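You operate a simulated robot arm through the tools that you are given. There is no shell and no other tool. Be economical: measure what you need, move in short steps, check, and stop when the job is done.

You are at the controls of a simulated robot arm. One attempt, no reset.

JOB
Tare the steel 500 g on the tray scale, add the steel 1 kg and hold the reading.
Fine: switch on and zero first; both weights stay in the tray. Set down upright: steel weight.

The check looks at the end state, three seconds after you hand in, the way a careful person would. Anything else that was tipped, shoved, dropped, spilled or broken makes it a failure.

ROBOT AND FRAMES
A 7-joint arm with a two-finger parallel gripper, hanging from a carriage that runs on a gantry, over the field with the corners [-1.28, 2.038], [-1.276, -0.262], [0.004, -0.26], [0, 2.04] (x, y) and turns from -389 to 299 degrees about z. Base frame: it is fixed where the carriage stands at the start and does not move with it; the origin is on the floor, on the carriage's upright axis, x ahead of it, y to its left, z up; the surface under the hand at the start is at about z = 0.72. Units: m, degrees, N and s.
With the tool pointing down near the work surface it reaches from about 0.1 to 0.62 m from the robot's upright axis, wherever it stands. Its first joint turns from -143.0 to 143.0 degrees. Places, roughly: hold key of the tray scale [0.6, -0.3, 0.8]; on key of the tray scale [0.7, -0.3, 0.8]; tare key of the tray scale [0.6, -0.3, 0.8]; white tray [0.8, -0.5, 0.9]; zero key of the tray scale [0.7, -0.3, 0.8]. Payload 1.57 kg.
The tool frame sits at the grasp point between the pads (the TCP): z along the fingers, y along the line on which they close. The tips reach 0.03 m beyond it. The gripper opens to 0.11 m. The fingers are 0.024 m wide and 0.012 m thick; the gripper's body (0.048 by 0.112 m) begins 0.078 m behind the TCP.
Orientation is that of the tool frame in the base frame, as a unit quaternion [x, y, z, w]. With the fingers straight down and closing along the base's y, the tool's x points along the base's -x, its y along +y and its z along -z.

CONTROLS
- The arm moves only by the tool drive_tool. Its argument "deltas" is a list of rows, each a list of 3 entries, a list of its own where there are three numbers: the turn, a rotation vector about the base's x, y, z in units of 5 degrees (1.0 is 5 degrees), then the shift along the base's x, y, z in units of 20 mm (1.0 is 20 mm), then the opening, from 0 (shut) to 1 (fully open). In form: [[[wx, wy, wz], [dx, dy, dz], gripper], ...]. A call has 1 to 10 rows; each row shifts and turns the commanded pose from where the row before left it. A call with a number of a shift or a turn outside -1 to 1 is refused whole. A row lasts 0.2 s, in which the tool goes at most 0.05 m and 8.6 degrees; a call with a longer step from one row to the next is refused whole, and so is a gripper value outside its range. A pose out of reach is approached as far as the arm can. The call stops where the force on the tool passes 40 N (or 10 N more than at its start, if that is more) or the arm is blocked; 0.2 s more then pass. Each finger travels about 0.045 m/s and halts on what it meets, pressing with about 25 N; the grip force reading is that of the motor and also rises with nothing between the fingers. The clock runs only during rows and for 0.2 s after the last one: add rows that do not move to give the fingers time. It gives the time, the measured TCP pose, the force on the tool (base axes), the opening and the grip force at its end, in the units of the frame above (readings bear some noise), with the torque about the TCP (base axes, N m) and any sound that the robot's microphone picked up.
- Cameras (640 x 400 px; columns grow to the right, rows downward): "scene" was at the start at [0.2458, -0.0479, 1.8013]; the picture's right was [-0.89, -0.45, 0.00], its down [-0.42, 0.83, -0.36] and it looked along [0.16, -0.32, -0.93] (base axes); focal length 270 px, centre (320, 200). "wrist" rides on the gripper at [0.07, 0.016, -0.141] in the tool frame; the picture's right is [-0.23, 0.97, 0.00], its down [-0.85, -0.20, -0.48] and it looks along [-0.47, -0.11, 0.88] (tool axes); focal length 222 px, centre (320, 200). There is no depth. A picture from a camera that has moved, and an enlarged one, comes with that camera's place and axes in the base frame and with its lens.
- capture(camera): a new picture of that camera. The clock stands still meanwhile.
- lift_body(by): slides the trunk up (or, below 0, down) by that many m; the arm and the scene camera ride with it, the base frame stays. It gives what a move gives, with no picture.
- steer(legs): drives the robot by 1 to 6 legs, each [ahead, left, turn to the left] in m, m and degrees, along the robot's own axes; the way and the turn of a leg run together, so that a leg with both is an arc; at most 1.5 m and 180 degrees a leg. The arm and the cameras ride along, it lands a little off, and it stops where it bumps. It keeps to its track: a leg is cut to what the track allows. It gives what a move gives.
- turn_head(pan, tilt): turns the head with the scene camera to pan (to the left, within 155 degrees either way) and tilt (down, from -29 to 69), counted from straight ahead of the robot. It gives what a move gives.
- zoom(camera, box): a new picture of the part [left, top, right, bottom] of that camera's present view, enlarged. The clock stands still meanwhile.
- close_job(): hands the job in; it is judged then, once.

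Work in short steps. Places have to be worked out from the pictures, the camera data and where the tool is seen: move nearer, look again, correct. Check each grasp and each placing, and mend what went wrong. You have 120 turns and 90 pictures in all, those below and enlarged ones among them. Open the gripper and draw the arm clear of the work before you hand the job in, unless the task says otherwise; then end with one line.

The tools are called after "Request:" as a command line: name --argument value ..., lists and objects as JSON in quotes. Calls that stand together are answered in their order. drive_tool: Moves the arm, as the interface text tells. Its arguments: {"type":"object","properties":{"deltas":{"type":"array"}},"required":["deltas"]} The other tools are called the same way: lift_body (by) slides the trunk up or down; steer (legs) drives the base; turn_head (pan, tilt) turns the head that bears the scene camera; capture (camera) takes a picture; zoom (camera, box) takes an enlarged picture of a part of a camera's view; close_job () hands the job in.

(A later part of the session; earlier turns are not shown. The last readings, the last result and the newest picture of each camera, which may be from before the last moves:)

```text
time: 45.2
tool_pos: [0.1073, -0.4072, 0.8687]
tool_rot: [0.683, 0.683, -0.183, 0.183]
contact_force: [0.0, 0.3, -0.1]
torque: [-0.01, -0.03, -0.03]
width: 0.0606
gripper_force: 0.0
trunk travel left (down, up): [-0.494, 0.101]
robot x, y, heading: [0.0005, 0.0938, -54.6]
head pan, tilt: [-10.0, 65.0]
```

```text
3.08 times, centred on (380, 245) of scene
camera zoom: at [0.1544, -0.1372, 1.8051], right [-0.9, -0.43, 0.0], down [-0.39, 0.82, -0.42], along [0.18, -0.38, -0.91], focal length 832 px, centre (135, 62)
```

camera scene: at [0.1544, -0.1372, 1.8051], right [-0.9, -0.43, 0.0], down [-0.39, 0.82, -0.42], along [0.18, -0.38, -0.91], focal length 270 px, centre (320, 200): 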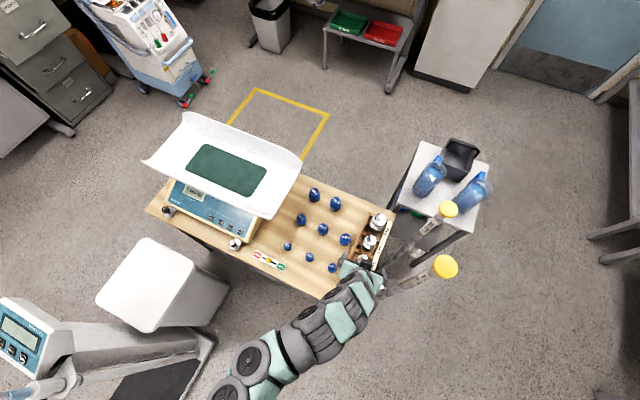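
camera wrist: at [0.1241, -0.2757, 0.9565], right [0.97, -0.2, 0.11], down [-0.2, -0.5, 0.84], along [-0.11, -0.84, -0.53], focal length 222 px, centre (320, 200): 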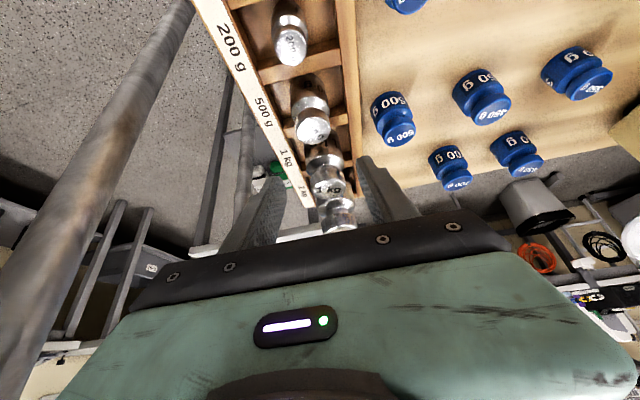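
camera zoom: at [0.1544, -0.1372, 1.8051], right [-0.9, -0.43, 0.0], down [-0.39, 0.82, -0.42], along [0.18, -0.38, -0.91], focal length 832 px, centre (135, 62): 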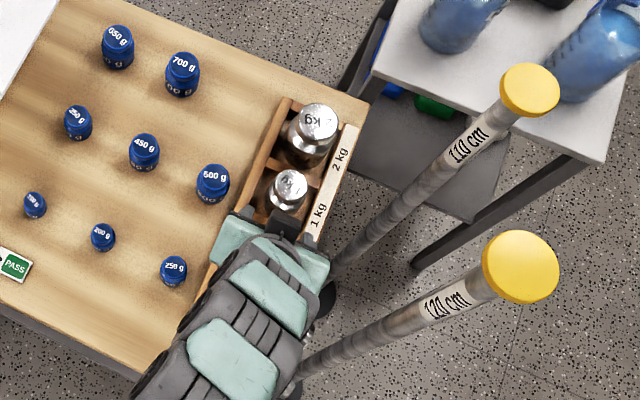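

Alignment is good (500 g recomputed at (0.110,-0.410)). I descend with the fingers astride its head.

Request:
drive_tool --deltas '[[[0, 0, 0], [0.1, -0.1, -1], 0.55], [[0, 0, 0], [0, 0, -1], 0.55], [[0, 0, 0], [0, 0, -1], 0.55], [[0, 0, 0], [0, 0, -0.6], 0.55], [[0, 0, 0], [0, 0, 0], 0.55]]'

Request:
capture --camera "wrist"

```text
time: 46.4
tool_pos: [0.1108, -0.4116, 0.7965]
tool_rot: [0.683, 0.683, -0.182, 0.184]
contact_force: [0.6, -0.3, 0.0]
torque: [0.02, 0.02, 0.02]
width: 0.0604
gripper_force: 0.1
trunk travel left (down, up): [-0.494, 0.101]
robot x, y, heading: [-0.0033, 0.0942, -54.0]
head pan, tilt: [-10.0, 65.0]
```

```text
54 pictures are left
camera wrist: at [0.1276, -0.2791, 0.8846], right [0.97, -0.2, 0.11], down [-0.2, -0.5, 0.84], along [-0.11, -0.84, -0.53], focal length 222 px, centre (320, 200)
```

wrist: 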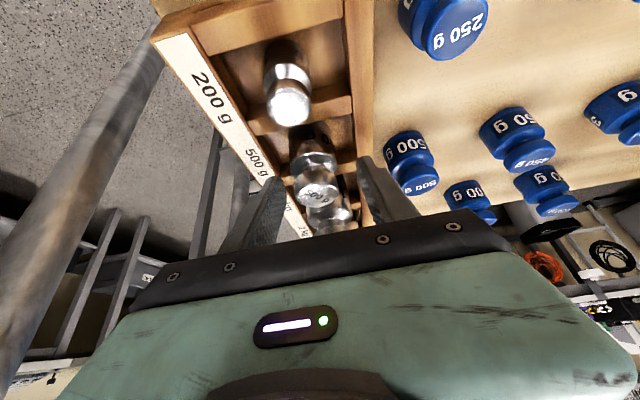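

The head sits right at the TCP. I go 6 mm lower and close.

Request:
drive_tool --deltas '[[[0, 0, 0], [0, 0, -0.3], 0.55], [[0, 0, 0], [0, 0, 0], 0.4], [[0, 0, 0], [0, 0, 0], 0.2], [[0, 0, 0], [0, 0, 0], 0], [[0, 0, 0], [0, 0, 0], 0], [[0, 0, 0], [0, 0, 0], 0]]'

Request:
capture --camera "wrist"

```text
time: 47.8
tool_pos: [0.1095, -0.4096, 0.792]
tool_rot: [0.683, 0.683, -0.183, 0.184]
contact_force: [-0.3, 0.1, -0.2]
torque: [0.02, 0.06, -0.04]
width: 0.0374
gripper_force: 25.4
trunk travel left (down, up): [-0.494, 0.101]
robot x, y, heading: [-0.0013, 0.0946, -54.4]
head pan, tilt: [-10.0, 65.0]
```

```text
53 pictures are left
camera wrist: at [0.1275, -0.2788, 0.8787], right [0.97, -0.2, 0.11], down [-0.2, -0.5, 0.84], along [-0.11, -0.84, -0.53], focal length 222 px, centre (320, 200)
```

wrist: 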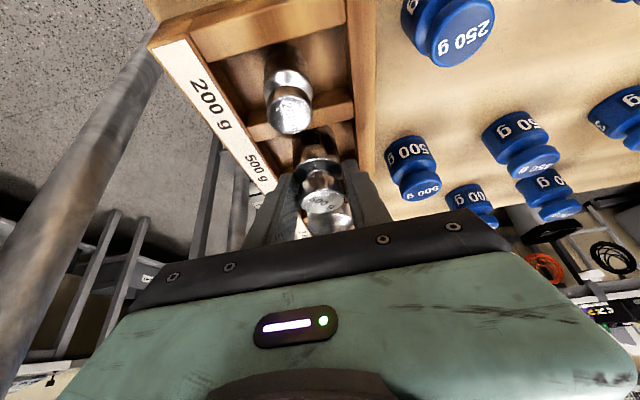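

Gripped at 37 mm. I lift straight up and check that it hangs upright.

Request:
drive_tool --deltas '[[[0, 0, 0], [0, 0, 0.4], 0], [[0, 0, 0], [0, 0, 0.6], 0], [[0, 0, 0], [0, 0, 1], 0], [[0, 0, 0], [0, 0, 1], 0], [[0, 0, 0], [0, 0, 1], 0], [[0, 0, 0], [0, 0, 1], 0], [[0, 0, 0], [0, 0, 1], 0], [[0, 0, 0], [0, 0, 1], 0], [[0, 0, 0], [0, 0, 1], 0], [[0, 0, 0], [0, 0, 0], 0]]'

Request:
capture --camera "wrist"

Request:
zoom --camera "scene" --box '[300, 180, 460, 310]'

```text
time: 50.0
tool_pos: [0.1112, -0.4092, 0.9526]
tool_rot: [0.683, 0.683, -0.183, 0.183]
contact_force: [0.4, -0.4, -0.8]
torque: [0.02, 0.02, -0.01]
width: 0.0001
gripper_force: 21.3
trunk travel left (down, up): [-0.494, 0.101]
robot x, y, heading: [0.002, 0.0924, -54.1]
head pan, tilt: [-10.0, 65.0]
```

```text
52 pictures are left
camera wrist: at [0.1277, -0.2785, 1.0397], right [0.97, -0.2, 0.11], down [-0.2, -0.5, 0.84], along [-0.11, -0.84, -0.53], focal length 222 px, centre (320, 200)
```

wrist: 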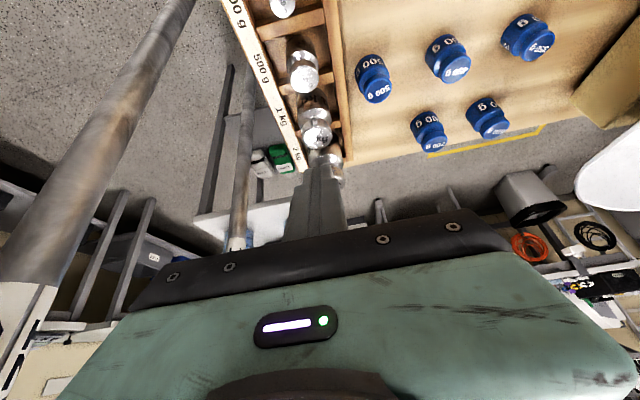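

```text
3.08 times, centred on (380, 245) of scene
camera zoom: at [0.1544, -0.1372, 1.8051], right [-0.9, -0.43, 0.0], down [-0.39, 0.82, -0.42], along [0.18, -0.38, -0.91], focal length 832 px, centre (135, 62)
```

zoom: 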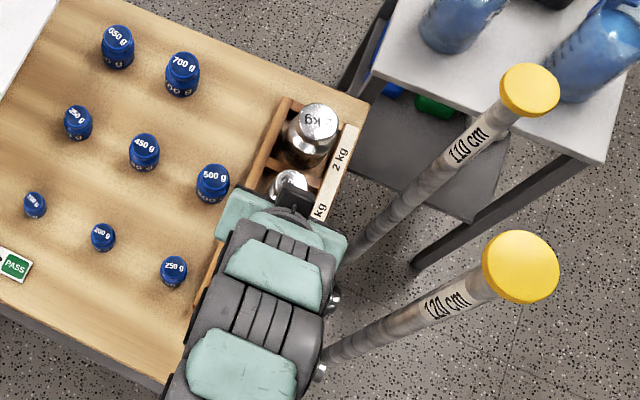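

The weight slipped out and still stands in its slot, undisturbed. I go back down, grip a bit deeper, and lift in tiny steps to see when it slips.

Request:
drive_tool --deltas '[[[0, 0, 0], [0, 0, 0], 0.55], [[0, 0, 0], [0, 0, 0], 0.55], [[0, 0, 0], [0, 0, -1], 0.55], [[0, 0, 0], [0, 0, -1], 0.55], [[0, 0, 0], [0, 0, -1], 0.55], [[0, 0, 0], [0, 0, -1], 0.55], [[0, 0, 0], [0, 0, -1], 0.55], [[0, 0, 0], [-0.05, 0, -1], 0.55], [[0, 0, 0], [0, 0, 0], 0.55]]'

Request:
drive_tool --deltas '[[[0, 0, 0], [0, 0, -1], 0.55], [[0, 0, 0], [0, 0, -0.8], 0.55], [[0, 0, 0], [0, 0, -0.4], 0.55], [[0, 0, 0], [0, 0, -0.2], 0.55], [[0, 0, 0], [0, 0, 0], 0.55]]'

Request:
zoom --camera "wrist" --box '[220, 80, 420, 250]'

```text
time: 52.0
tool_pos: [0.1098, -0.4115, 0.8327]
tool_rot: [0.683, 0.683, -0.183, 0.183]
contact_force: [0.2, 0.1, 0.1]
torque: [0.03, 0.0, -0.01]
width: 0.0605
gripper_force: 0.1
trunk travel left (down, up): [-0.494, 0.101]
robot x, y, heading: [-0.0026, 0.0984, -54.5]
head pan, tilt: [-10.0, 65.0]
```

```text
time: 53.2
tool_pos: [0.1091, -0.4097, 0.7833]
tool_rot: [0.683, 0.684, -0.183, 0.183]
contact_force: [0.6, 0.1, -0.3]
torque: [0.02, 0.0, 0.01]
width: 0.0605
gripper_force: 0.0
trunk travel left (down, up): [-0.494, 0.101]
robot x, y, heading: [-0.0007, 0.098, -54.2]
head pan, tilt: [-10.0, 65.0]
```

```text
2.35 times, centred on (320, 165) of wrist
camera zoom: at [0.1256, -0.2787, 0.8716], right [0.97, -0.2, 0.11], down [-0.2, -0.5, 0.84], along [-0.11, -0.84, -0.53], focal length 523 px, centre (320, 282)
```

zoom: 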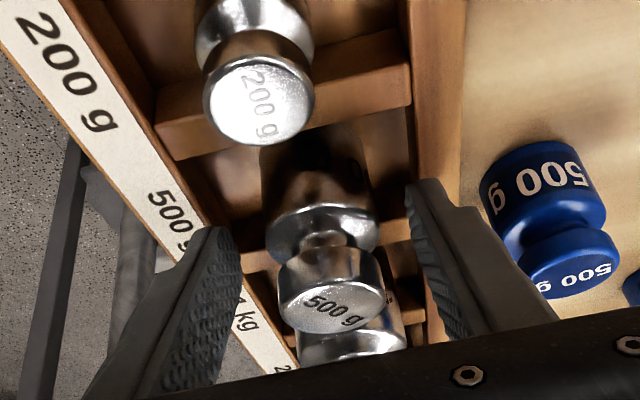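

The head and body both sit between the pads now. I close, then lift only 6 mm and check the width.

Request:
drive_tool --deltas '[[[0, 0, 0], [0, 0, 0], 0.3], [[0, 0, 0], [0, 0, 0], 0], [[0, 0, 0], [0, 0, 0], 0], [[0, 0, 0], [0, 0, 0], 0], [[0, 0, 0], [0, 0, 0], 0], [[0, 0, 0], [0, 0, 0], 0]]'

Request:
drive_tool --deltas '[[[0, 0, 0], [0, 0, 0.15], 0], [[0, 0, 0], [0, 0, 0.15], 0], [[0, 0, 0], [0, 0, 0], 0]]'

Request:
zoom --camera "wrist" --box '[220, 80, 420, 250]'

```text
time: 54.6
tool_pos: [0.1088, -0.41, 0.7852]
tool_rot: [0.682, 0.684, -0.182, 0.184]
contact_force: [0.6, 0.2, 1.3]
torque: [0.03, -0.04, 0.0]
width: 0.037
gripper_force: 24.6
trunk travel left (down, up): [-0.494, 0.101]
robot x, y, heading: [-0.0011, 0.0935, -54.8]
head pan, tilt: [-10.0, 65.0]
```

```text
time: 55.4
tool_pos: [0.1091, -0.4117, 0.7904]
tool_rot: [0.683, 0.683, -0.182, 0.183]
contact_force: [-1.0, 0.8, -4.4]
torque: [0.04, -0.02, -0.01]
width: 0.0368
gripper_force: 25.0
trunk travel left (down, up): [-0.494, 0.101]
robot x, y, heading: [0.0002, 0.0942, -54.3]
head pan, tilt: [-10.0, 65.0]
```

```text
2.35 times, centred on (320, 165) of wrist
camera zoom: at [0.1256, -0.2787, 0.8776], right [0.97, -0.2, 0.11], down [-0.2, -0.5, 0.84], along [-0.11, -0.84, -0.53], focal length 523 px, centre (320, 282)
```

zoom: 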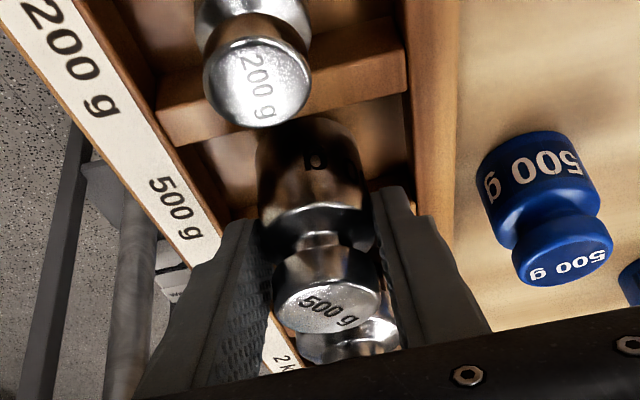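

The scale of force (−4.4 N) shows the 500 g is carried, held by its body. I lift slowly and recheck.

Request:
drive_tool --deltas '[[[0, 0, 0], [0, 0, 0.25], 0], [[0, 0, 0], [0, 0, 0.4], 0], [[0, 0, 0], [0, 0, 0.5], 0], [[0, 0, 0], [0, 0, 0.5], 0], [[0, 0, 0], [0, 0, 0.5], 0], [[0, 0, 0], [0, 0, 0.5], 0], [[0, 0, 0], [0, 0, 0.5], 0], [[0, 0, 0], [0, 0, 0.5], 0], [[0, 0, 0], [0, 0, 0.25], 0], [[0, 0, 0], [0, 0, 0], 0]]'

Request:
zoom --camera "wrist" --box '[220, 80, 420, 250]'

```text
time: 57.6
tool_pos: [0.109, -0.4086, 0.868]
tool_rot: [0.683, 0.683, -0.184, 0.183]
contact_force: [0.8, 0.5, -4.5]
torque: [0.03, 0.01, 0.0]
width: 0.0371
gripper_force: 25.0
trunk travel left (down, up): [-0.494, 0.101]
robot x, y, heading: [-0.0003, 0.0958, -54.6]
head pan, tilt: [-10.0, 65.0]
```

```text
2.35 times, centred on (320, 165) of wrist
camera zoom: at [0.1259, -0.2775, 0.9551], right [0.97, -0.2, 0.11], down [-0.2, -0.5, 0.84], along [-0.11, -0.84, -0.53], focal length 523 px, centre (320, 282)
```

zoom: 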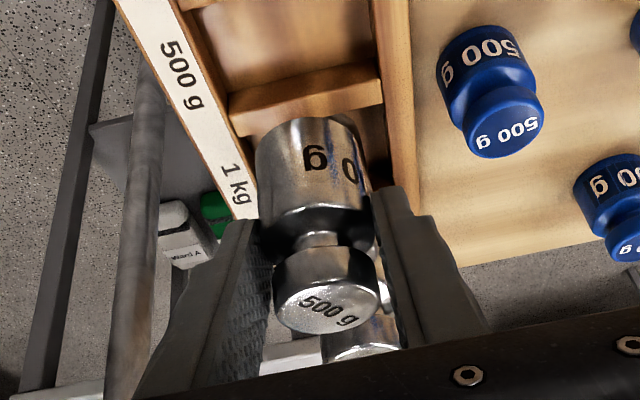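

Held firmly and upright; its base is about 58 mm below the TCP. I raise to ~1.03 for tray clearance, then turn the carriage back.

Request:
drive_tool --deltas '[[[0, 0, 0], [0, 0, 0.5], 0], [[0, 0, 0], [0, 0.3, 0.7], 0], [[0, 0, 0], [0, 0.3, 0.7], 0], [[0, 0, 0], [0, 0, 0.7], 0], [[0, 0, 0], [0, 0, 0.7], 0], [[0, 0, 0], [0, 0, 0.7], 0], [[0, 0, 0], [0, 0, 0.7], 0], [[0, 0, 0], [0, 0, 0.7], 0], [[0, 0, 0], [0, 0, 0.7], 0], [[0, 0, 0], [0, 0, 0.4], 0]]'

Request:
steer --legs '[[0, 0, 28], [0, 0, 26.5]]'

Request:
capture --camera "wrist"

Request:
capture --camera "scene"

```text
time: 59.8
tool_pos: [0.1088, -0.3981, 0.997]
tool_rot: [0.682, 0.683, -0.183, 0.183]
contact_force: [-0.4, 0.3, -4.7]
torque: [0.01, -0.01, -0.02]
width: 0.0371
gripper_force: 25.3
trunk travel left (down, up): [-0.494, 0.101]
robot x, y, heading: [-0.0001, 0.0947, -54.6]
head pan, tilt: [-10.0, 65.0]
```

```text
time: 62.9
tool_pos: [0.4652, -0.1047, 0.9977]
tool_rot: [0.297, 0.919, -0.08, 0.247]
contact_force: [-0.1, 0.0, -4.4]
torque: [0.03, 0.01, 0.03]
width: 0.0371
gripper_force: 24.1
trunk travel left (down, up): [-0.494, 0.101]
robot x, y, heading: [0.0018, 0.096, -0.4]
head pan, tilt: [-10.0, 65.0]
```

```text
47 pictures are left
camera wrist: at [0.3679, -0.0152, 1.0848], right [0.73, 0.67, 0.11], down [0.29, -0.46, 0.84], along [0.62, -0.58, -0.53], focal length 222 px, centre (320, 200)
```

wrist: 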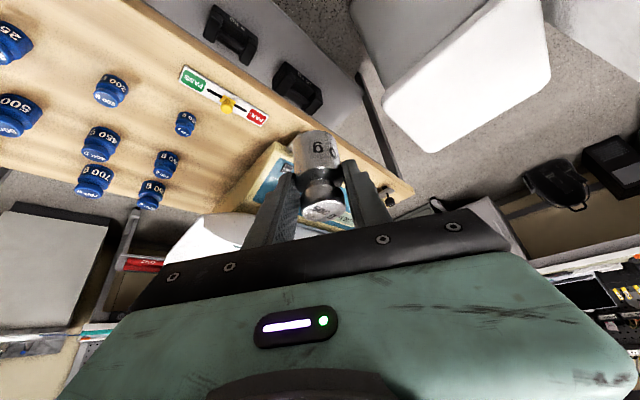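

```text
46 pictures are left
camera scene: at [0.2799, 0.0849, 1.805], right [-0.18, -0.98, 0.0], down [-0.89, 0.16, -0.42], along [0.42, -0.07, -0.91], focal length 270 px, centre (320, 200)
```

scene: 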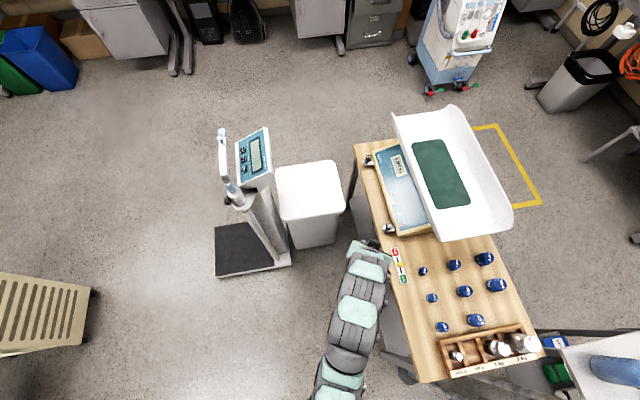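

All well. I raise a little more, then drive the carriage toward -y in two stages, checking clearance over the tray's front edge.

Request:
drive_tool --deltas '[[[0, 0, 0], [0, 0, 0.5], 0], [[0, 0, 0], [0, 0, 0.7], 0], [[0, 0, 0], [0, 0, 0.7], 0], [[0, 0, 0], [0, 0, 0.3], 0], [[0, 0, 0], [0, 0, 0], 0]]'

Request:
steer --legs '[[0, -0.17, 0]]'

Request:
capture --camera "wrist"

Request:
capture --camera "scene"

```text
time: 64.1
tool_pos: [0.4643, -0.1059, 1.0074]
tool_rot: [0.296, 0.919, -0.079, 0.247]
contact_force: [-0.5, -0.3, -5.2]
torque: [0.01, 0.09, -0.03]
width: 0.037
gripper_force: 24.8
out of reach, approached as far as the arm can: row 2, 3, 4
trunk travel left (down, up): [-0.494, 0.101]
robot x, y, heading: [0.0019, 0.0962, -0.1]
head pan, tilt: [-10.0, 65.0]
```

```text
time: 65.6
tool_pos: [0.4627, -0.2733, 1.0059]
tool_rot: [0.298, 0.919, -0.08, 0.246]
contact_force: [0.5, 0.8, -6.2]
torque: [-0.03, 0.06, 0.0]
width: 0.0371
gripper_force: 25.0
trunk travel left (down, up): [-0.494, 0.101]
robot x, y, heading: [-0.0025, -0.0745, -0.5]
head pan, tilt: [-10.0, 65.0]
```

```text
45 pictures are left
camera wrist: at [0.3673, -0.1836, 1.0952], right [0.73, 0.67, 0.11], down [0.29, -0.46, 0.84], along [0.62, -0.58, -0.53], focal length 222 px, centre (320, 200)
```

wrist: 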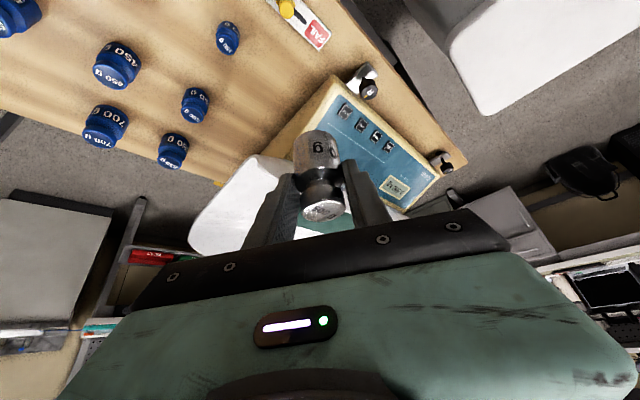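

```text
44 pictures are left
camera scene: at [0.2791, -0.0839, 1.805], right [-0.18, -0.98, 0.0], down [-0.89, 0.16, -0.42], along [0.42, -0.08, -0.91], focal length 270 px, centre (320, 200)
```

scene: 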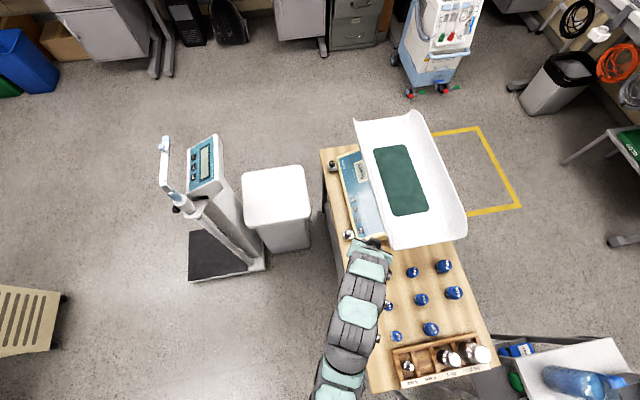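

The tray pan is around z≈0.82, so the weight (base ≈0.95) clears the edge. I drive on to y≈-0.245.

Request:
steer --legs '[[0, -0.165, 0]]'

Request:
capture --camera "wrist"

Request:
capture --camera "scene"

```text
time: 67.0
tool_pos: [0.4616, -0.4394, 1.0069]
tool_rot: [0.296, 0.919, -0.079, 0.246]
contact_force: [0.1, 0.4, -5.0]
torque: [-0.02, 0.03, 0.01]
width: 0.037
gripper_force: 24.6
trunk travel left (down, up): [-0.494, 0.101]
robot x, y, heading: [-0.0054, -0.2371, -0.0]
head pan, tilt: [-10.0, 65.0]
```

```text
43 pictures are left
camera wrist: at [0.3667, -0.3476, 1.0951], right [0.73, 0.68, 0.11], down [0.29, -0.46, 0.84], along [0.62, -0.58, -0.53], focal length 222 px, centre (320, 200)
```

wrist: 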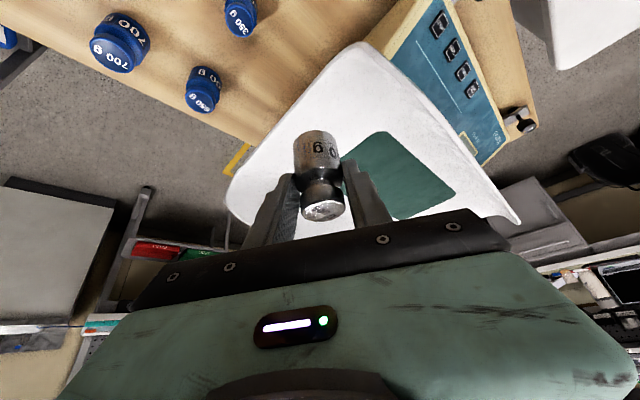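

```text
42 pictures are left
camera scene: at [0.2784, -0.248, 1.805], right [-0.18, -0.98, 0.0], down [-0.89, 0.16, -0.42], along [0.42, -0.07, -0.91], focal length 270 px, centre (320, 200)
```

scene: 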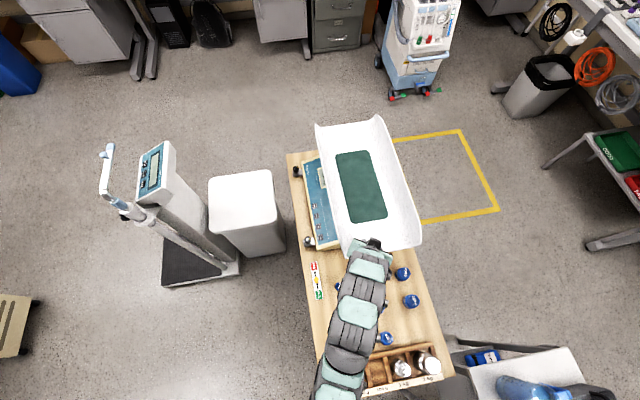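

Pad measured: x≈0.615–0.91, y≈-0.42…-0.565, z≈0.84. I'll set the 500 g at about (0.68,-0.455), leaving room nearer for the 1 kg. I move out over the pad.

Request:
drive_tool --deltas '[[[0, 0, 0], [0.6, 0, 0], 0], [[0, 0, 0], [1, 0, 0], 0], [[0, 0, 0], [1, 0, 0], 0], [[0, 0, 0], [1, 0, -0.1], 0], [[0, 0, 0], [1, -0.1, -0.2], 0], [[0, 0, 0], [1, -0.1, -0.2], 0], [[0, 0, 0], [1, -0.1, -0.2], 0], [[0, 0, 0], [1, -0.1, -0.2], 0], [[0, 0, 0], [1, -0.1, -0.2], 0], [[0, 0, 0], [1, -0.1, -0.2], 0]]'

Request:
drive_tool --deltas '[[[0, 0, 0], [0.7, -0.1, -0.5], 0], [[0, 0, 0], [0.5, -0.1, -0.5], 0], [[0, 0, 0], [0, 0, 0], 0]]'

Request:
capture --camera "wrist"

Request:
capture --camera "scene"

```text
time: 69.2
tool_pos: [0.6543, -0.4522, 0.9833]
tool_rot: [0.297, 0.919, -0.08, 0.246]
contact_force: [0.4, 1.0, -5.2]
torque: [0.03, 0.03, -0.01]
width: 0.0367
gripper_force: 24.6
trunk travel left (down, up): [-0.494, 0.101]
robot x, y, heading: [-0.0026, -0.2413, 0.0]
head pan, tilt: [-10.0, 65.0]
```

```text
time: 70.0
tool_pos: [0.6783, -0.456, 0.9632]
tool_rot: [0.297, 0.919, -0.079, 0.246]
contact_force: [0.2, -0.4, -5.1]
torque: [0.02, -0.01, 0.02]
width: 0.037
gripper_force: 24.7
trunk travel left (down, up): [-0.494, 0.101]
robot x, y, heading: [-0.0032, -0.2377, -0.1]
head pan, tilt: [-10.0, 65.0]
```

```text
41 pictures are left
camera wrist: at [0.5817, -0.3649, 1.0495], right [0.73, 0.68, 0.11], down [0.29, -0.46, 0.84], along [0.62, -0.58, -0.53], focal length 222 px, centre (320, 200)
```

wrist: 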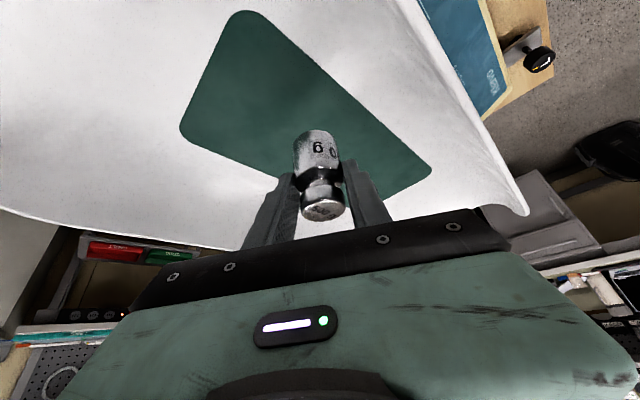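

```text
40 pictures are left
camera scene: at [0.2783, -0.248, 1.805], right [-0.18, -0.98, 0.0], down [-0.89, 0.16, -0.42], along [0.42, -0.07, -0.91], focal length 270 px, centre (320, 200)
```

scene: 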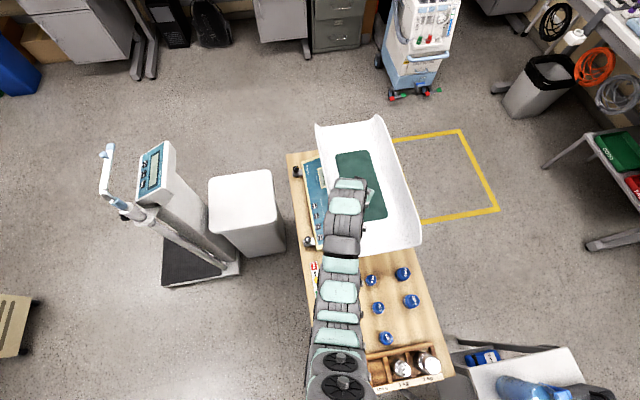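

The weight is above the pad. I lower to within ~2 cm, then in small steps until the load leaves the tool.

Request:
drive_tool --deltas '[[[0, 0, 0], [0, 0, -0.7], 0], [[0, 0, 0], [0, 0, -0.7], 0], [[0, 0, 0], [0, 0, -0.5], 0], [[0, 0, 0], [0, 0, -0.25], 0], [[0, 0, 0], [0, 0, 0], 0]]'

Request:
capture --camera "wrist"

```text
time: 71.2
tool_pos: [0.6793, -0.4537, 0.9194]
tool_rot: [0.297, 0.919, -0.079, 0.246]
contact_force: [-0.6, -0.5, -5.8]
torque: [0.02, 0.02, -0.02]
width: 0.0373
gripper_force: 24.4
trunk travel left (down, up): [-0.494, 0.101]
robot x, y, heading: [-0.0045, -0.2381, -0.2]
head pan, tilt: [-10.0, 65.0]
```

```text
39 pictures are left
camera wrist: at [0.5819, -0.3632, 1.0062], right [0.73, 0.68, 0.11], down [0.29, -0.46, 0.84], along [0.62, -0.58, -0.53], focal length 222 px, centre (320, 200)
```

wrist: 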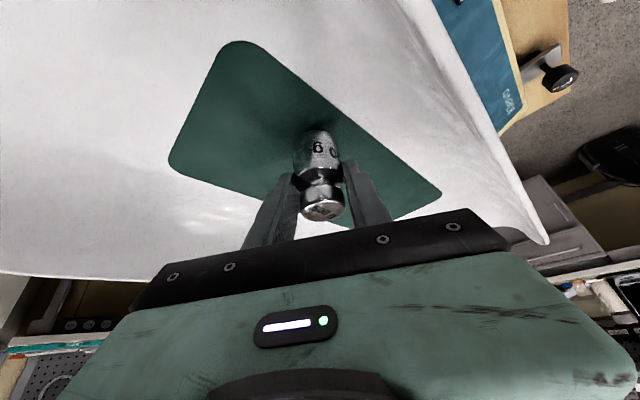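

The base is close to the pad. I continue down in 2–3 mm steps.

Request:
drive_tool --deltas '[[[0, 0, 0], [0, 0, -0.15], 0], [[0, 0, 0], [0, 0, -0.15], 0], [[0, 0, 0], [0, 0, -0.15], 0], [[0, 0, 0], [0, 0, -0.15], 0], [[0, 0, 0], [0, 0, 0], 0]]'

```text
time: 72.4
tool_pos: [0.6775, -0.4538, 0.9069]
tool_rot: [0.297, 0.919, -0.079, 0.246]
contact_force: [0.6, 0.1, -4.2]
torque: [0.04, 0.02, 0.0]
width: 0.037
gripper_force: 25.0
trunk travel left (down, up): [-0.494, 0.101]
robot x, y, heading: [-0.0046, -0.2398, -0.5]
head pan, tilt: [-10.0, 65.0]
```

Not touching yet; further down.

Request:
drive_tool --deltas '[[[0, 0, 0], [0, 0, -0.12], 0], [[0, 0, 0], [0, 0, -0.12], 0], [[0, 0, 0], [0, 0, -0.12], 0], [[0, 0, 0], [0, 0, 0], 0]]'

Request:
zoom --camera "wrist" --box '[220, 80, 420, 240]'

```text
time: 73.4
tool_pos: [0.6811, -0.4561, 0.9015]
tool_rot: [0.297, 0.919, -0.08, 0.248]
contact_force: [-2.8, -0.1, 20.3]
torque: [-0.14, -0.05, -0.03]
width: 0.0374
gripper_force: 24.9
trunk travel left (down, up): [-0.494, 0.101]
robot x, y, heading: [0.0029, -0.2379, -0.1]
head pan, tilt: [-10.0, 65.0]
```

```text
2.50 times, centred on (320, 160) of wrist
camera zoom: at [0.5847, -0.365, 0.9883], right [0.73, 0.68, 0.12], down [0.29, -0.45, 0.84], along [0.62, -0.58, -0.52], focal length 555 px, centre (320, 300)
```

zoom: 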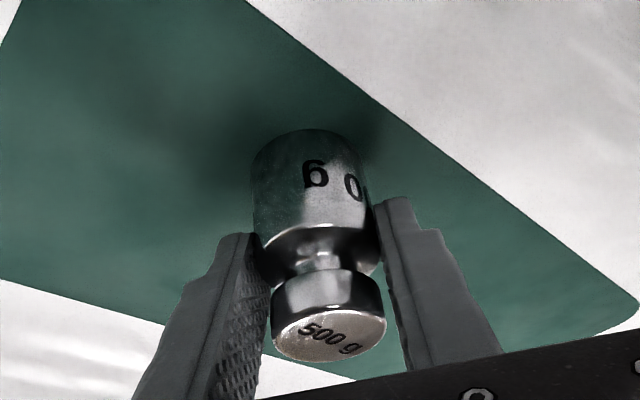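

Contact (≈20 N pushing). I relieve 2 mm, open, and rise straight up.

Request:
drive_tool --deltas '[[[0, 0, 0], [0, 0, 0.1], 0], [[0, 0, 0], [0, 0, 0], 0.35], [[0, 0, 0], [0, 0, 0], 0.5], [[0, 0, 0], [0, 0, 0], 0.6], [[0, 0, 0], [0, 0, 0], 0.6], [[0, 0, 0], [0, 0, 0], 0.6]]'

Request:
drive_tool --deltas '[[[0, 0, 0], [0, 0, 0.4], 0.6], [[0, 0, 0], [0, 0, 0.6], 0.6], [[0, 0, 0], [0, 0, 1], 0.6], [[0, 0, 0], [0, 0, 1], 0.6], [[0, 0, 0], [0, 0, 1], 0.6], [[0, 0, 0], [0, 0, 0], 0.6]]'

Request:
capture --camera "wrist"

```text
time: 74.8
tool_pos: [0.6788, -0.4545, 0.9019]
tool_rot: [0.297, 0.919, -0.08, 0.247]
contact_force: [0.2, 0.5, 0.6]
torque: [-0.03, -0.02, 0.0]
width: 0.066
gripper_force: 0.1
trunk travel left (down, up): [-0.494, 0.101]
robot x, y, heading: [-0.0023, -0.2397, -0.3]
head pan, tilt: [-10.0, 65.0]
```

```text
time: 76.2
tool_pos: [0.6791, -0.4555, 0.984]
tool_rot: [0.297, 0.919, -0.08, 0.246]
contact_force: [0.1, -0.6, 0.3]
torque: [0.02, 0.04, 0.0]
width: 0.0661
gripper_force: 0.1
trunk travel left (down, up): [-0.494, 0.101]
robot x, y, heading: [-0.0053, -0.2405, -0.0]
head pan, tilt: [-10.0, 65.0]
```

```text
37 pictures are left
camera wrist: at [0.5836, -0.3645, 1.0706], right [0.73, 0.68, 0.11], down [0.29, -0.45, 0.84], along [0.62, -0.58, -0.53], focal length 222 px, centre (320, 200)
```

wrist: 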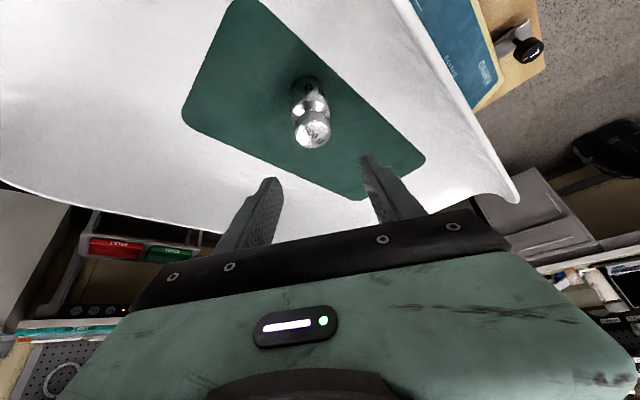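

The 500 g stands upright on the pad and the hand is clear. Now TARE at ≈(0.637,-0.306): I back out over the front edge at the same height, close the fingers, and look.

Request:
drive_tool --deltas '[[[0, 0, 0], [-0.2, 0.5, 0.5], 0.6], [[0, 0, 0], [-0.3, 1, 0], 0.6], [[0, 0, 0], [-0.3, 1, 0], 0.6], [[0, 0, 0], [-0.3, 1, 0], 0.4], [[0, 0, 0], [-0.3, 1, 0], 0], [[0, 0, 0], [-0.3, 1, 0], 0], [[0, 0, 0], [-0.3, 1, 0], 0], [[0, 0, 0], [-0.3, 1, 0], 0], [[0, 0, 0], [0, 0.2, 0], 0], [[0, 0, 0], [0, 0, 0], 0]]'

Request:
capture --camera "wrist"

```text
time: 78.4
tool_pos: [0.6329, -0.2998, 0.9912]
tool_rot: [0.296, 0.919, -0.079, 0.246]
contact_force: [0.0, 0.3, 0.4]
torque: [0.0, -0.01, -0.01]
width: 0.0
gripper_force: 21.2
trunk travel left (down, up): [-0.494, 0.101]
robot x, y, heading: [-0.002, -0.2366, -0.3]
head pan, tilt: [-10.0, 65.0]
```

```text
36 pictures are left
camera wrist: at [0.537, -0.2101, 1.0783], right [0.73, 0.68, 0.11], down [0.29, -0.46, 0.84], along [0.62, -0.58, -0.53], focal length 222 px, centre (320, 200)
```

wrist: 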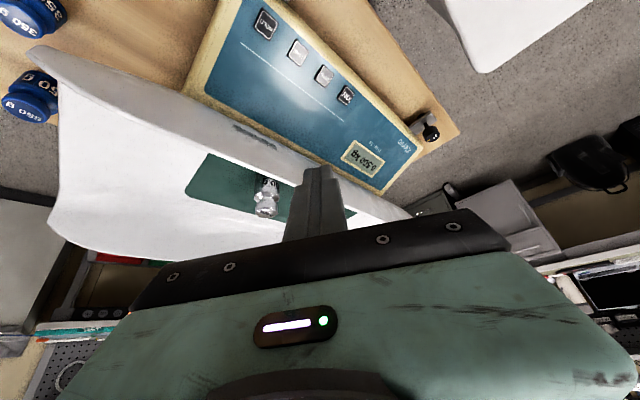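

Display shows 0.500-ish; TARE recomputes to (0.635,-0.304), right below the tip. I descend to just above it.

Request:
drive_tool --deltas '[[[0, 0, 0], [0, 0, -1], 0], [[0, 0, 0], [0, 0, -1], 0], [[0, 0, 0], [0, 0, -1], 0], [[0, 0, 0], [0, 0, -1], 0], [[0, 0, 0], [0, 0, -1], 0], [[0, 0, 0], [0, 0, -1], 0], [[0, 0, 0], [0, 0, -1], 0], [[0, 0, 0], [0, 0, -1], 0], [[0, 0, 0], [0, 0, -0.5], 0], [[0, 0, 0], [0, 0, 0], 0]]'

Request:
zoom --camera "wrist" --box '[200, 60, 440, 230]'

```text
time: 80.6
tool_pos: [0.6317, -0.2997, 0.8198]
tool_rot: [0.297, 0.919, -0.079, 0.246]
contact_force: [0.6, 0.5, -0.1]
torque: [-0.01, 0.0, 0.0]
width: 0.0001
gripper_force: 20.9
trunk travel left (down, up): [-0.494, 0.101]
robot x, y, heading: [-0.0003, -0.2383, -0.3]
head pan, tilt: [-10.0, 65.0]
```

```text
2.35 times, centred on (320, 145) of wrist
camera zoom: at [0.5362, -0.2095, 0.9081], right [0.73, 0.68, 0.11], down [0.29, -0.46, 0.84], along [0.62, -0.58, -0.53], focal length 523 px, centre (320, 329)
```

zoom: 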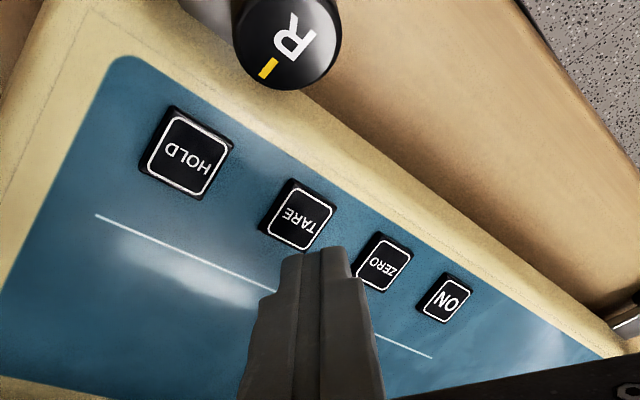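

Aligned on TARE. I press and lift.

Request:
drive_tool --deltas '[[[0, 0, 0], [0, 0, -0.3], 0], [[0, 0, 0], [0, 0, -0.2], 0], [[0, 0, 0], [0, 0, -0.15], 0], [[0, 0, 0], [0, 0, -0.12], 0], [[0, 0, 0], [0, 0, 0], 0]]'

```text
time: 81.8
tool_pos: [0.634, -0.301, 0.806]
tool_rot: [0.297, 0.919, -0.079, 0.247]
contact_force: [0.3, -0.2, 0.7]
torque: [-0.01, -0.01, 0.0]
width: 0.0001
gripper_force: 21.6
trunk travel left (down, up): [-0.494, 0.101]
robot x, y, heading: [0.0014, -0.2403, -0.0]
head pan, tilt: [-10.0, 65.0]
```

No contact yet; a few more millimetres in small steps.

Request:
drive_tool --deltas '[[[0, 0, 0], [0, 0, -0.1], 0], [[0, 0, 0], [0, 0, -0.1], 0], [[0, 0, 0], [0, 0, 0], 0]]'

```text
time: 82.6
tool_pos: [0.6356, -0.2996, 0.803]
tool_rot: [0.296, 0.919, -0.079, 0.248]
contact_force: [-2.7, -0.6, 11.4]
torque: [-0.11, 0.11, 0.01]
width: 0.0
gripper_force: 21.1
trunk travel left (down, up): [-0.494, 0.101]
robot x, y, heading: [-0.0019, -0.238, -0.3]
head pan, tilt: [-10.0, 65.0]
heard: click
```

TARE clicked. I lift off and read the display.

Request:
drive_tool --deltas '[[[0, 0, 0], [0, 0, 0.5], 0], [[0, 0, 0], [0, 0, 1], 0], [[0, 0, 0], [0, 0, 1], 0], [[0, 0, 0], [0, 0, 1], 0], [[0, 0, 0], [0, 0, 1], 0], [[0, 0, 0], [0, 0, 1], 0], [[0, 0, 0], [0, 0, 1], 0], [[0, 0, 0], [0, 0, 1], 0], [[0, 0, 0], [0, 0, 1], 0], [[0, 0, 0], [0, 0, 0.5], 0]]'

Request:
zoom --camera "wrist" --box '[180, 10, 440, 230]'

```text
time: 84.8
tool_pos: [0.6334, -0.3002, 0.9834]
tool_rot: [0.297, 0.919, -0.079, 0.246]
contact_force: [0.1, 0.4, -0.1]
torque: [-0.03, -0.01, -0.02]
width: 0.0
gripper_force: 21.4
trunk travel left (down, up): [-0.494, 0.101]
robot x, y, heading: [-0.0007, -0.2339, -0.3]
head pan, tilt: [-10.0, 65.0]
```

```text
1.82 times, centred on (310, 120) of wrist
camera zoom: at [0.5374, -0.2107, 1.07], right [0.73, 0.68, 0.11], down [0.29, -0.45, 0.84], along [0.62, -0.58, -0.53], focal length 404 px, centre (338, 346)
```

zoom: 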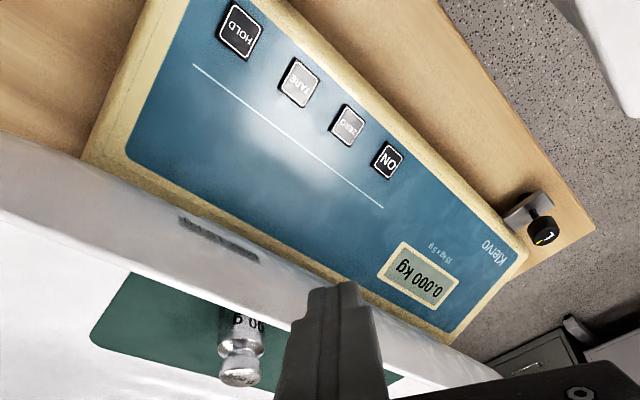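

Display reads 0.000 with the 500 g in the tray. I retract the hand a bit, drive the carriage back to y≈0.095 and turn to the rack.

Request:
drive_tool --deltas '[[[0, 0, 0], [-1, 0, 0], 0], [[0, 0, 0], [-1, 0, 0], 0], [[0, 0, 0], [-1, 0, 0], 0.3], [[0, 0, 0], [-1, 0, 0], 0.6], [[0, 0, 0], [-1, 0, 0], 0.6], [[0, 0, 0], [-1, 0, 0], 0.6], [[0, 0, 0], [-0.5, 0, 0], 0.6]]'

Request:
steer --legs '[[0, 0.333, 0], [0, 0, -54.3]]'

Request:
capture --camera "scene"

Request:
capture --camera "wrist"

```text
time: 86.4
tool_pos: [0.5029, -0.3004, 0.9801]
tool_rot: [0.297, 0.919, -0.079, 0.247]
contact_force: [1.0, -0.5, -0.2]
torque: [0.0, 0.02, 0.02]
width: 0.0658
gripper_force: 0.0
trunk travel left (down, up): [-0.494, 0.101]
robot x, y, heading: [0.0013, -0.242, -0.1]
head pan, tilt: [-10.0, 65.0]
```

```text
time: 91.0
tool_pos: [0.2385, -0.3579, 0.9811]
tool_rot: [0.688, 0.678, -0.184, 0.182]
contact_force: [1.3, -1.0, 0.8]
torque: [-0.01, 0.01, 0.0]
width: 0.0659
gripper_force: 0.0
trunk travel left (down, up): [-0.494, 0.101]
robot x, y, heading: [0.0022, 0.0919, -55.5]
head pan, tilt: [-10.0, 65.0]
```

```text
33 pictures are left
camera scene: at [0.151, -0.1425, 1.8051], right [-0.91, -0.42, 0.0], down [-0.38, 0.82, -0.42], along [0.18, -0.38, -0.91], focal length 270 px, centre (320, 200)
```

scene: 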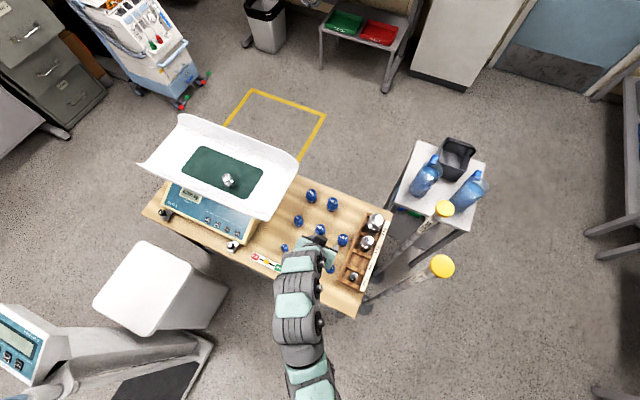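

```text
32 pictures are left
camera wrist: at [0.2573, -0.2264, 1.0685], right [0.97, -0.21, 0.11], down [-0.21, -0.5, 0.84], along [-0.12, -0.84, -0.53], focal length 222 px, centre (320, 200)
```

wrist: 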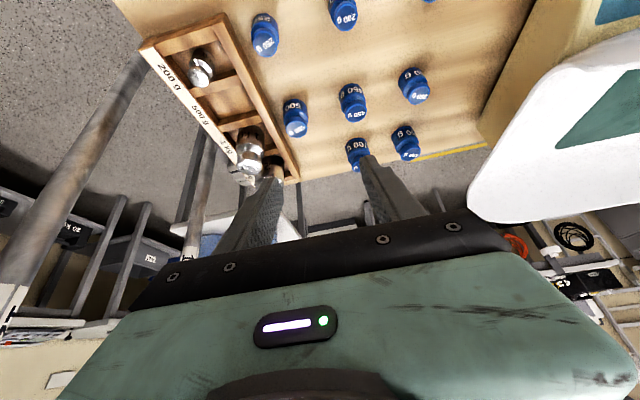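

Still in order. I move over the 1 kg at ≈(0.108,-0.484) and check alignment.

Request:
drive_tool --deltas '[[[0, 0, 0], [-0.95, -0.9, -0.3], 0.6], [[0, 0, 0], [-0.95, -0.9, -0.3], 0.6], [[0, 0, 0], [-0.95, -0.9, -0.4], 0.6], [[0, 0, 0], [-0.95, -0.9, -0.5], 0.6], [[0, 0, 0], [-0.95, -0.9, -0.5], 0.6], [[0, 0, 0], [-0.95, -0.9, -0.6], 0.6], [[0, 0, 0], [-0.8, -0.9, -0.6], 0.6], [[0, 0, 0], [0, 0, -0.8], 0.6], [[0, 0, 0], [0, 0, 0], 0.6]]'

Request:
zoom --camera "wrist" --box '[200, 40, 420, 240]'

Request:
zoom --camera "scene" --box '[280, 190, 440, 320]'

```text
time: 93.0
tool_pos: [0.1074, -0.4844, 0.902]
tool_rot: [0.688, 0.678, -0.184, 0.182]
contact_force: [-0.2, 0.9, 0.3]
torque: [0.02, -0.02, 0.02]
width: 0.0663
gripper_force: 0.1
trunk travel left (down, up): [-0.494, 0.101]
robot x, y, heading: [-0.0008, 0.0931, -54.9]
head pan, tilt: [-10.0, 65.0]
```

```text
2.00 times, centred on (310, 140) of wrist
camera zoom: at [0.1262, -0.3542, 0.9897], right [0.97, -0.21, 0.11], down [-0.21, -0.5, 0.84], along [-0.12, -0.84, -0.53], focal length 444 px, centre (340, 320)
```

zoom: 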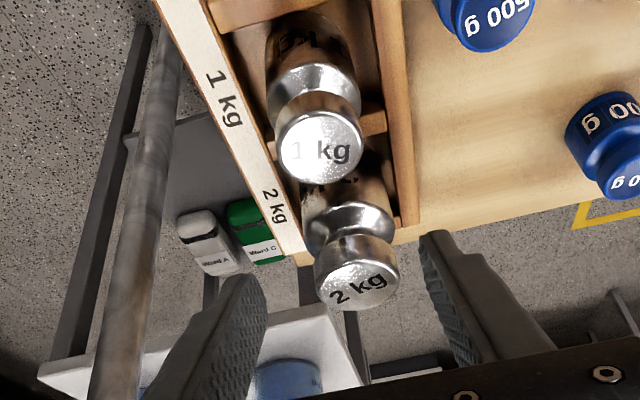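

```text
3.08 times, centred on (360, 255) of scene
camera zoom: at [0.151, -0.1425, 1.8051], right [-0.91, -0.42, 0.0], down [-0.38, 0.82, -0.42], along [0.18, -0.38, -0.91], focal length 832 px, centre (197, 31)
```

zoom: 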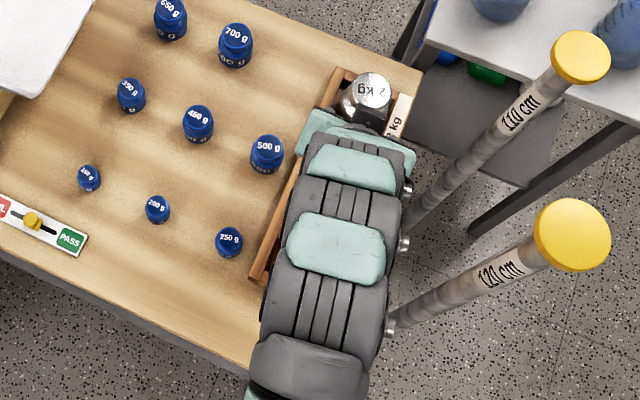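

1 kg top recomputes to (0.108,-0.487); clearances to the 2 kg and poles look fine. I descend astride it.

Request:
drive_tool --deltas '[[[0, 0, 0], [0.05, -0.1, -1], 0.6], [[0, 0, 0], [0, 0, -1], 0.6], [[0, 0, 0], [0, 0, -1], 0.6], [[0, 0, 0], [0, 0, -1], 0.6], [[0, 0, 0], [0, 0, -0.8], 0.6], [[0, 0, 0], [0, 0, -0.5], 0.6], [[0, 0, 0], [0, 0, 0], 0.6]]'

Request:
zoom --camera "wrist" --box '[220, 80, 420, 250]'

```text
time: 94.6
tool_pos: [0.1092, -0.486, 0.7943]
tool_rot: [0.687, 0.679, -0.184, 0.182]
contact_force: [-0.8, 0.0, 0.3]
torque: [-0.01, 0.05, 0.03]
width: 0.066
gripper_force: 0.1
trunk travel left (down, up): [-0.494, 0.101]
robot x, y, heading: [0.0009, 0.09, -55.2]
head pan, tilt: [-10.0, 65.0]
```

```text
2.35 times, centred on (320, 165) of wrist
camera zoom: at [0.1282, -0.3547, 0.8826], right [0.97, -0.21, 0.11], down [-0.21, -0.5, 0.84], along [-0.12, -0.84, -0.53], focal length 523 px, centre (320, 282)
```

zoom: 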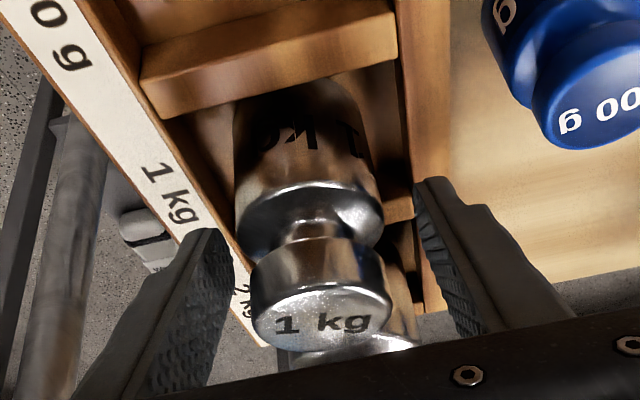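

Tips are just above the rack walls. I narrow the opening to ~52 mm and go ~8 mm lower, watching the force.

Request:
drive_tool --deltas '[[[0, 0, 0], [-0.05, -0.05, 0], 0.48], [[0, 0, 0], [0, 0, 0], 0.48], [[0, 0, 0], [0, 0, -0.2], 0.48], [[0, 0, 0], [0, 0, -0.2], 0.48], [[0, 0, 0], [0, 0, 0], 0.48]]'

Request:
zoom --camera "wrist" --box '[220, 80, 420, 250]'

```text
time: 95.8
tool_pos: [0.1078, -0.4871, 0.7866]
tool_rot: [0.688, 0.678, -0.184, 0.182]
contact_force: [0.1, 0.0, -0.9]
torque: [-0.03, 0.04, 0.01]
width: 0.0528
gripper_force: 0.1
trunk travel left (down, up): [-0.494, 0.101]
robot x, y, heading: [-0.0008, 0.0859, -55.0]
head pan, tilt: [-10.0, 65.0]
```

```text
2.35 times, centred on (320, 165) of wrist
camera zoom: at [0.127, -0.3554, 0.8747], right [0.97, -0.21, 0.11], down [-0.21, -0.5, 0.84], along [-0.12, -0.84, -0.53], focal length 523 px, centre (320, 282)
```

zoom: 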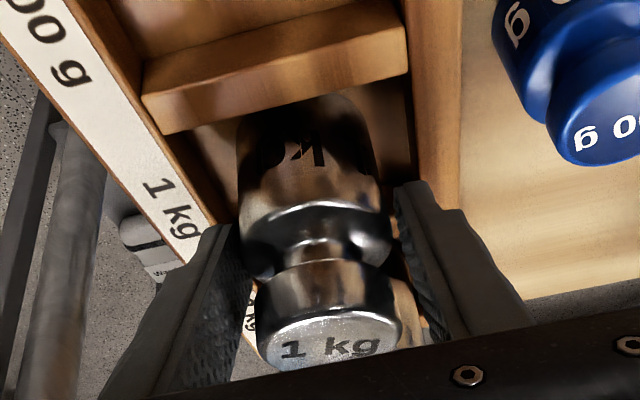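

Tips pass the body's shoulder. 3 mm more, then close and test-lift 6 mm.

Request:
drive_tool --deltas '[[[0, 0, 0], [0, 0, -0.17], 0.47], [[0, 0, 0], [0, 0, 0], 0.3], [[0, 0, 0], [0, 0, 0], 0], [[0, 0, 0], [0, 0, 0], 0], [[0, 0, 0], [0, 0, 0], 0], [[0, 0, 0], [0, 0, 0], 0]]'

Request:
drive_tool --deltas '[[[0, 0, 0], [0, 0, 0.15], 0], [[0, 0, 0], [0, 0, 0.15], 0], [[0, 0, 0], [0, 0, 0], 0]]'

Request:
zoom --camera "wrist" --box '[220, 80, 420, 250]'

```text
time: 97.2
tool_pos: [0.108, -0.4861, 0.7845]
tool_rot: [0.688, 0.678, -0.185, 0.182]
contact_force: [-0.6, 2.4, 7.6]
torque: [-0.15, 0.19, -0.05]
width: 0.0473
gripper_force: 24.8
trunk travel left (down, up): [-0.494, 0.101]
robot x, y, heading: [0.0003, 0.0917, -55.5]
head pan, tilt: [-10.0, 65.0]
```

```text
time: 98.0
tool_pos: [0.1075, -0.486, 0.7891]
tool_rot: [0.688, 0.678, -0.184, 0.181]
contact_force: [-0.1, -0.2, -9.5]
torque: [0.03, -0.03, 0.02]
width: 0.0477
gripper_force: 25.0
trunk travel left (down, up): [-0.494, 0.101]
robot x, y, heading: [-0.0001, 0.0911, -55.5]
head pan, tilt: [-10.0, 65.0]
```

```text
2.35 times, centred on (320, 165) of wrist
camera zoom: at [0.1267, -0.3542, 0.8767], right [0.97, -0.21, 0.11], down [-0.21, -0.5, 0.84], along [-0.12, -0.84, -0.53], focal length 523 px, centre (320, 282)
```

zoom: 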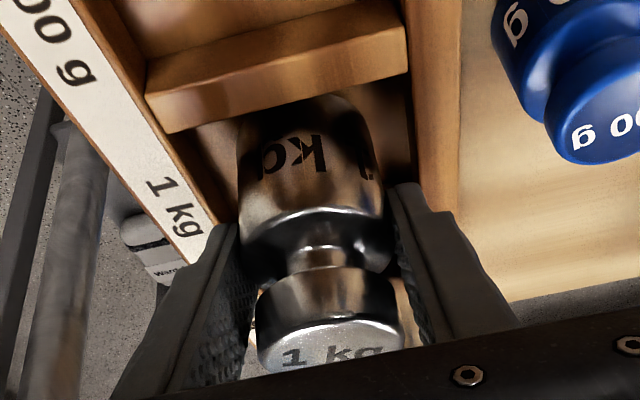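

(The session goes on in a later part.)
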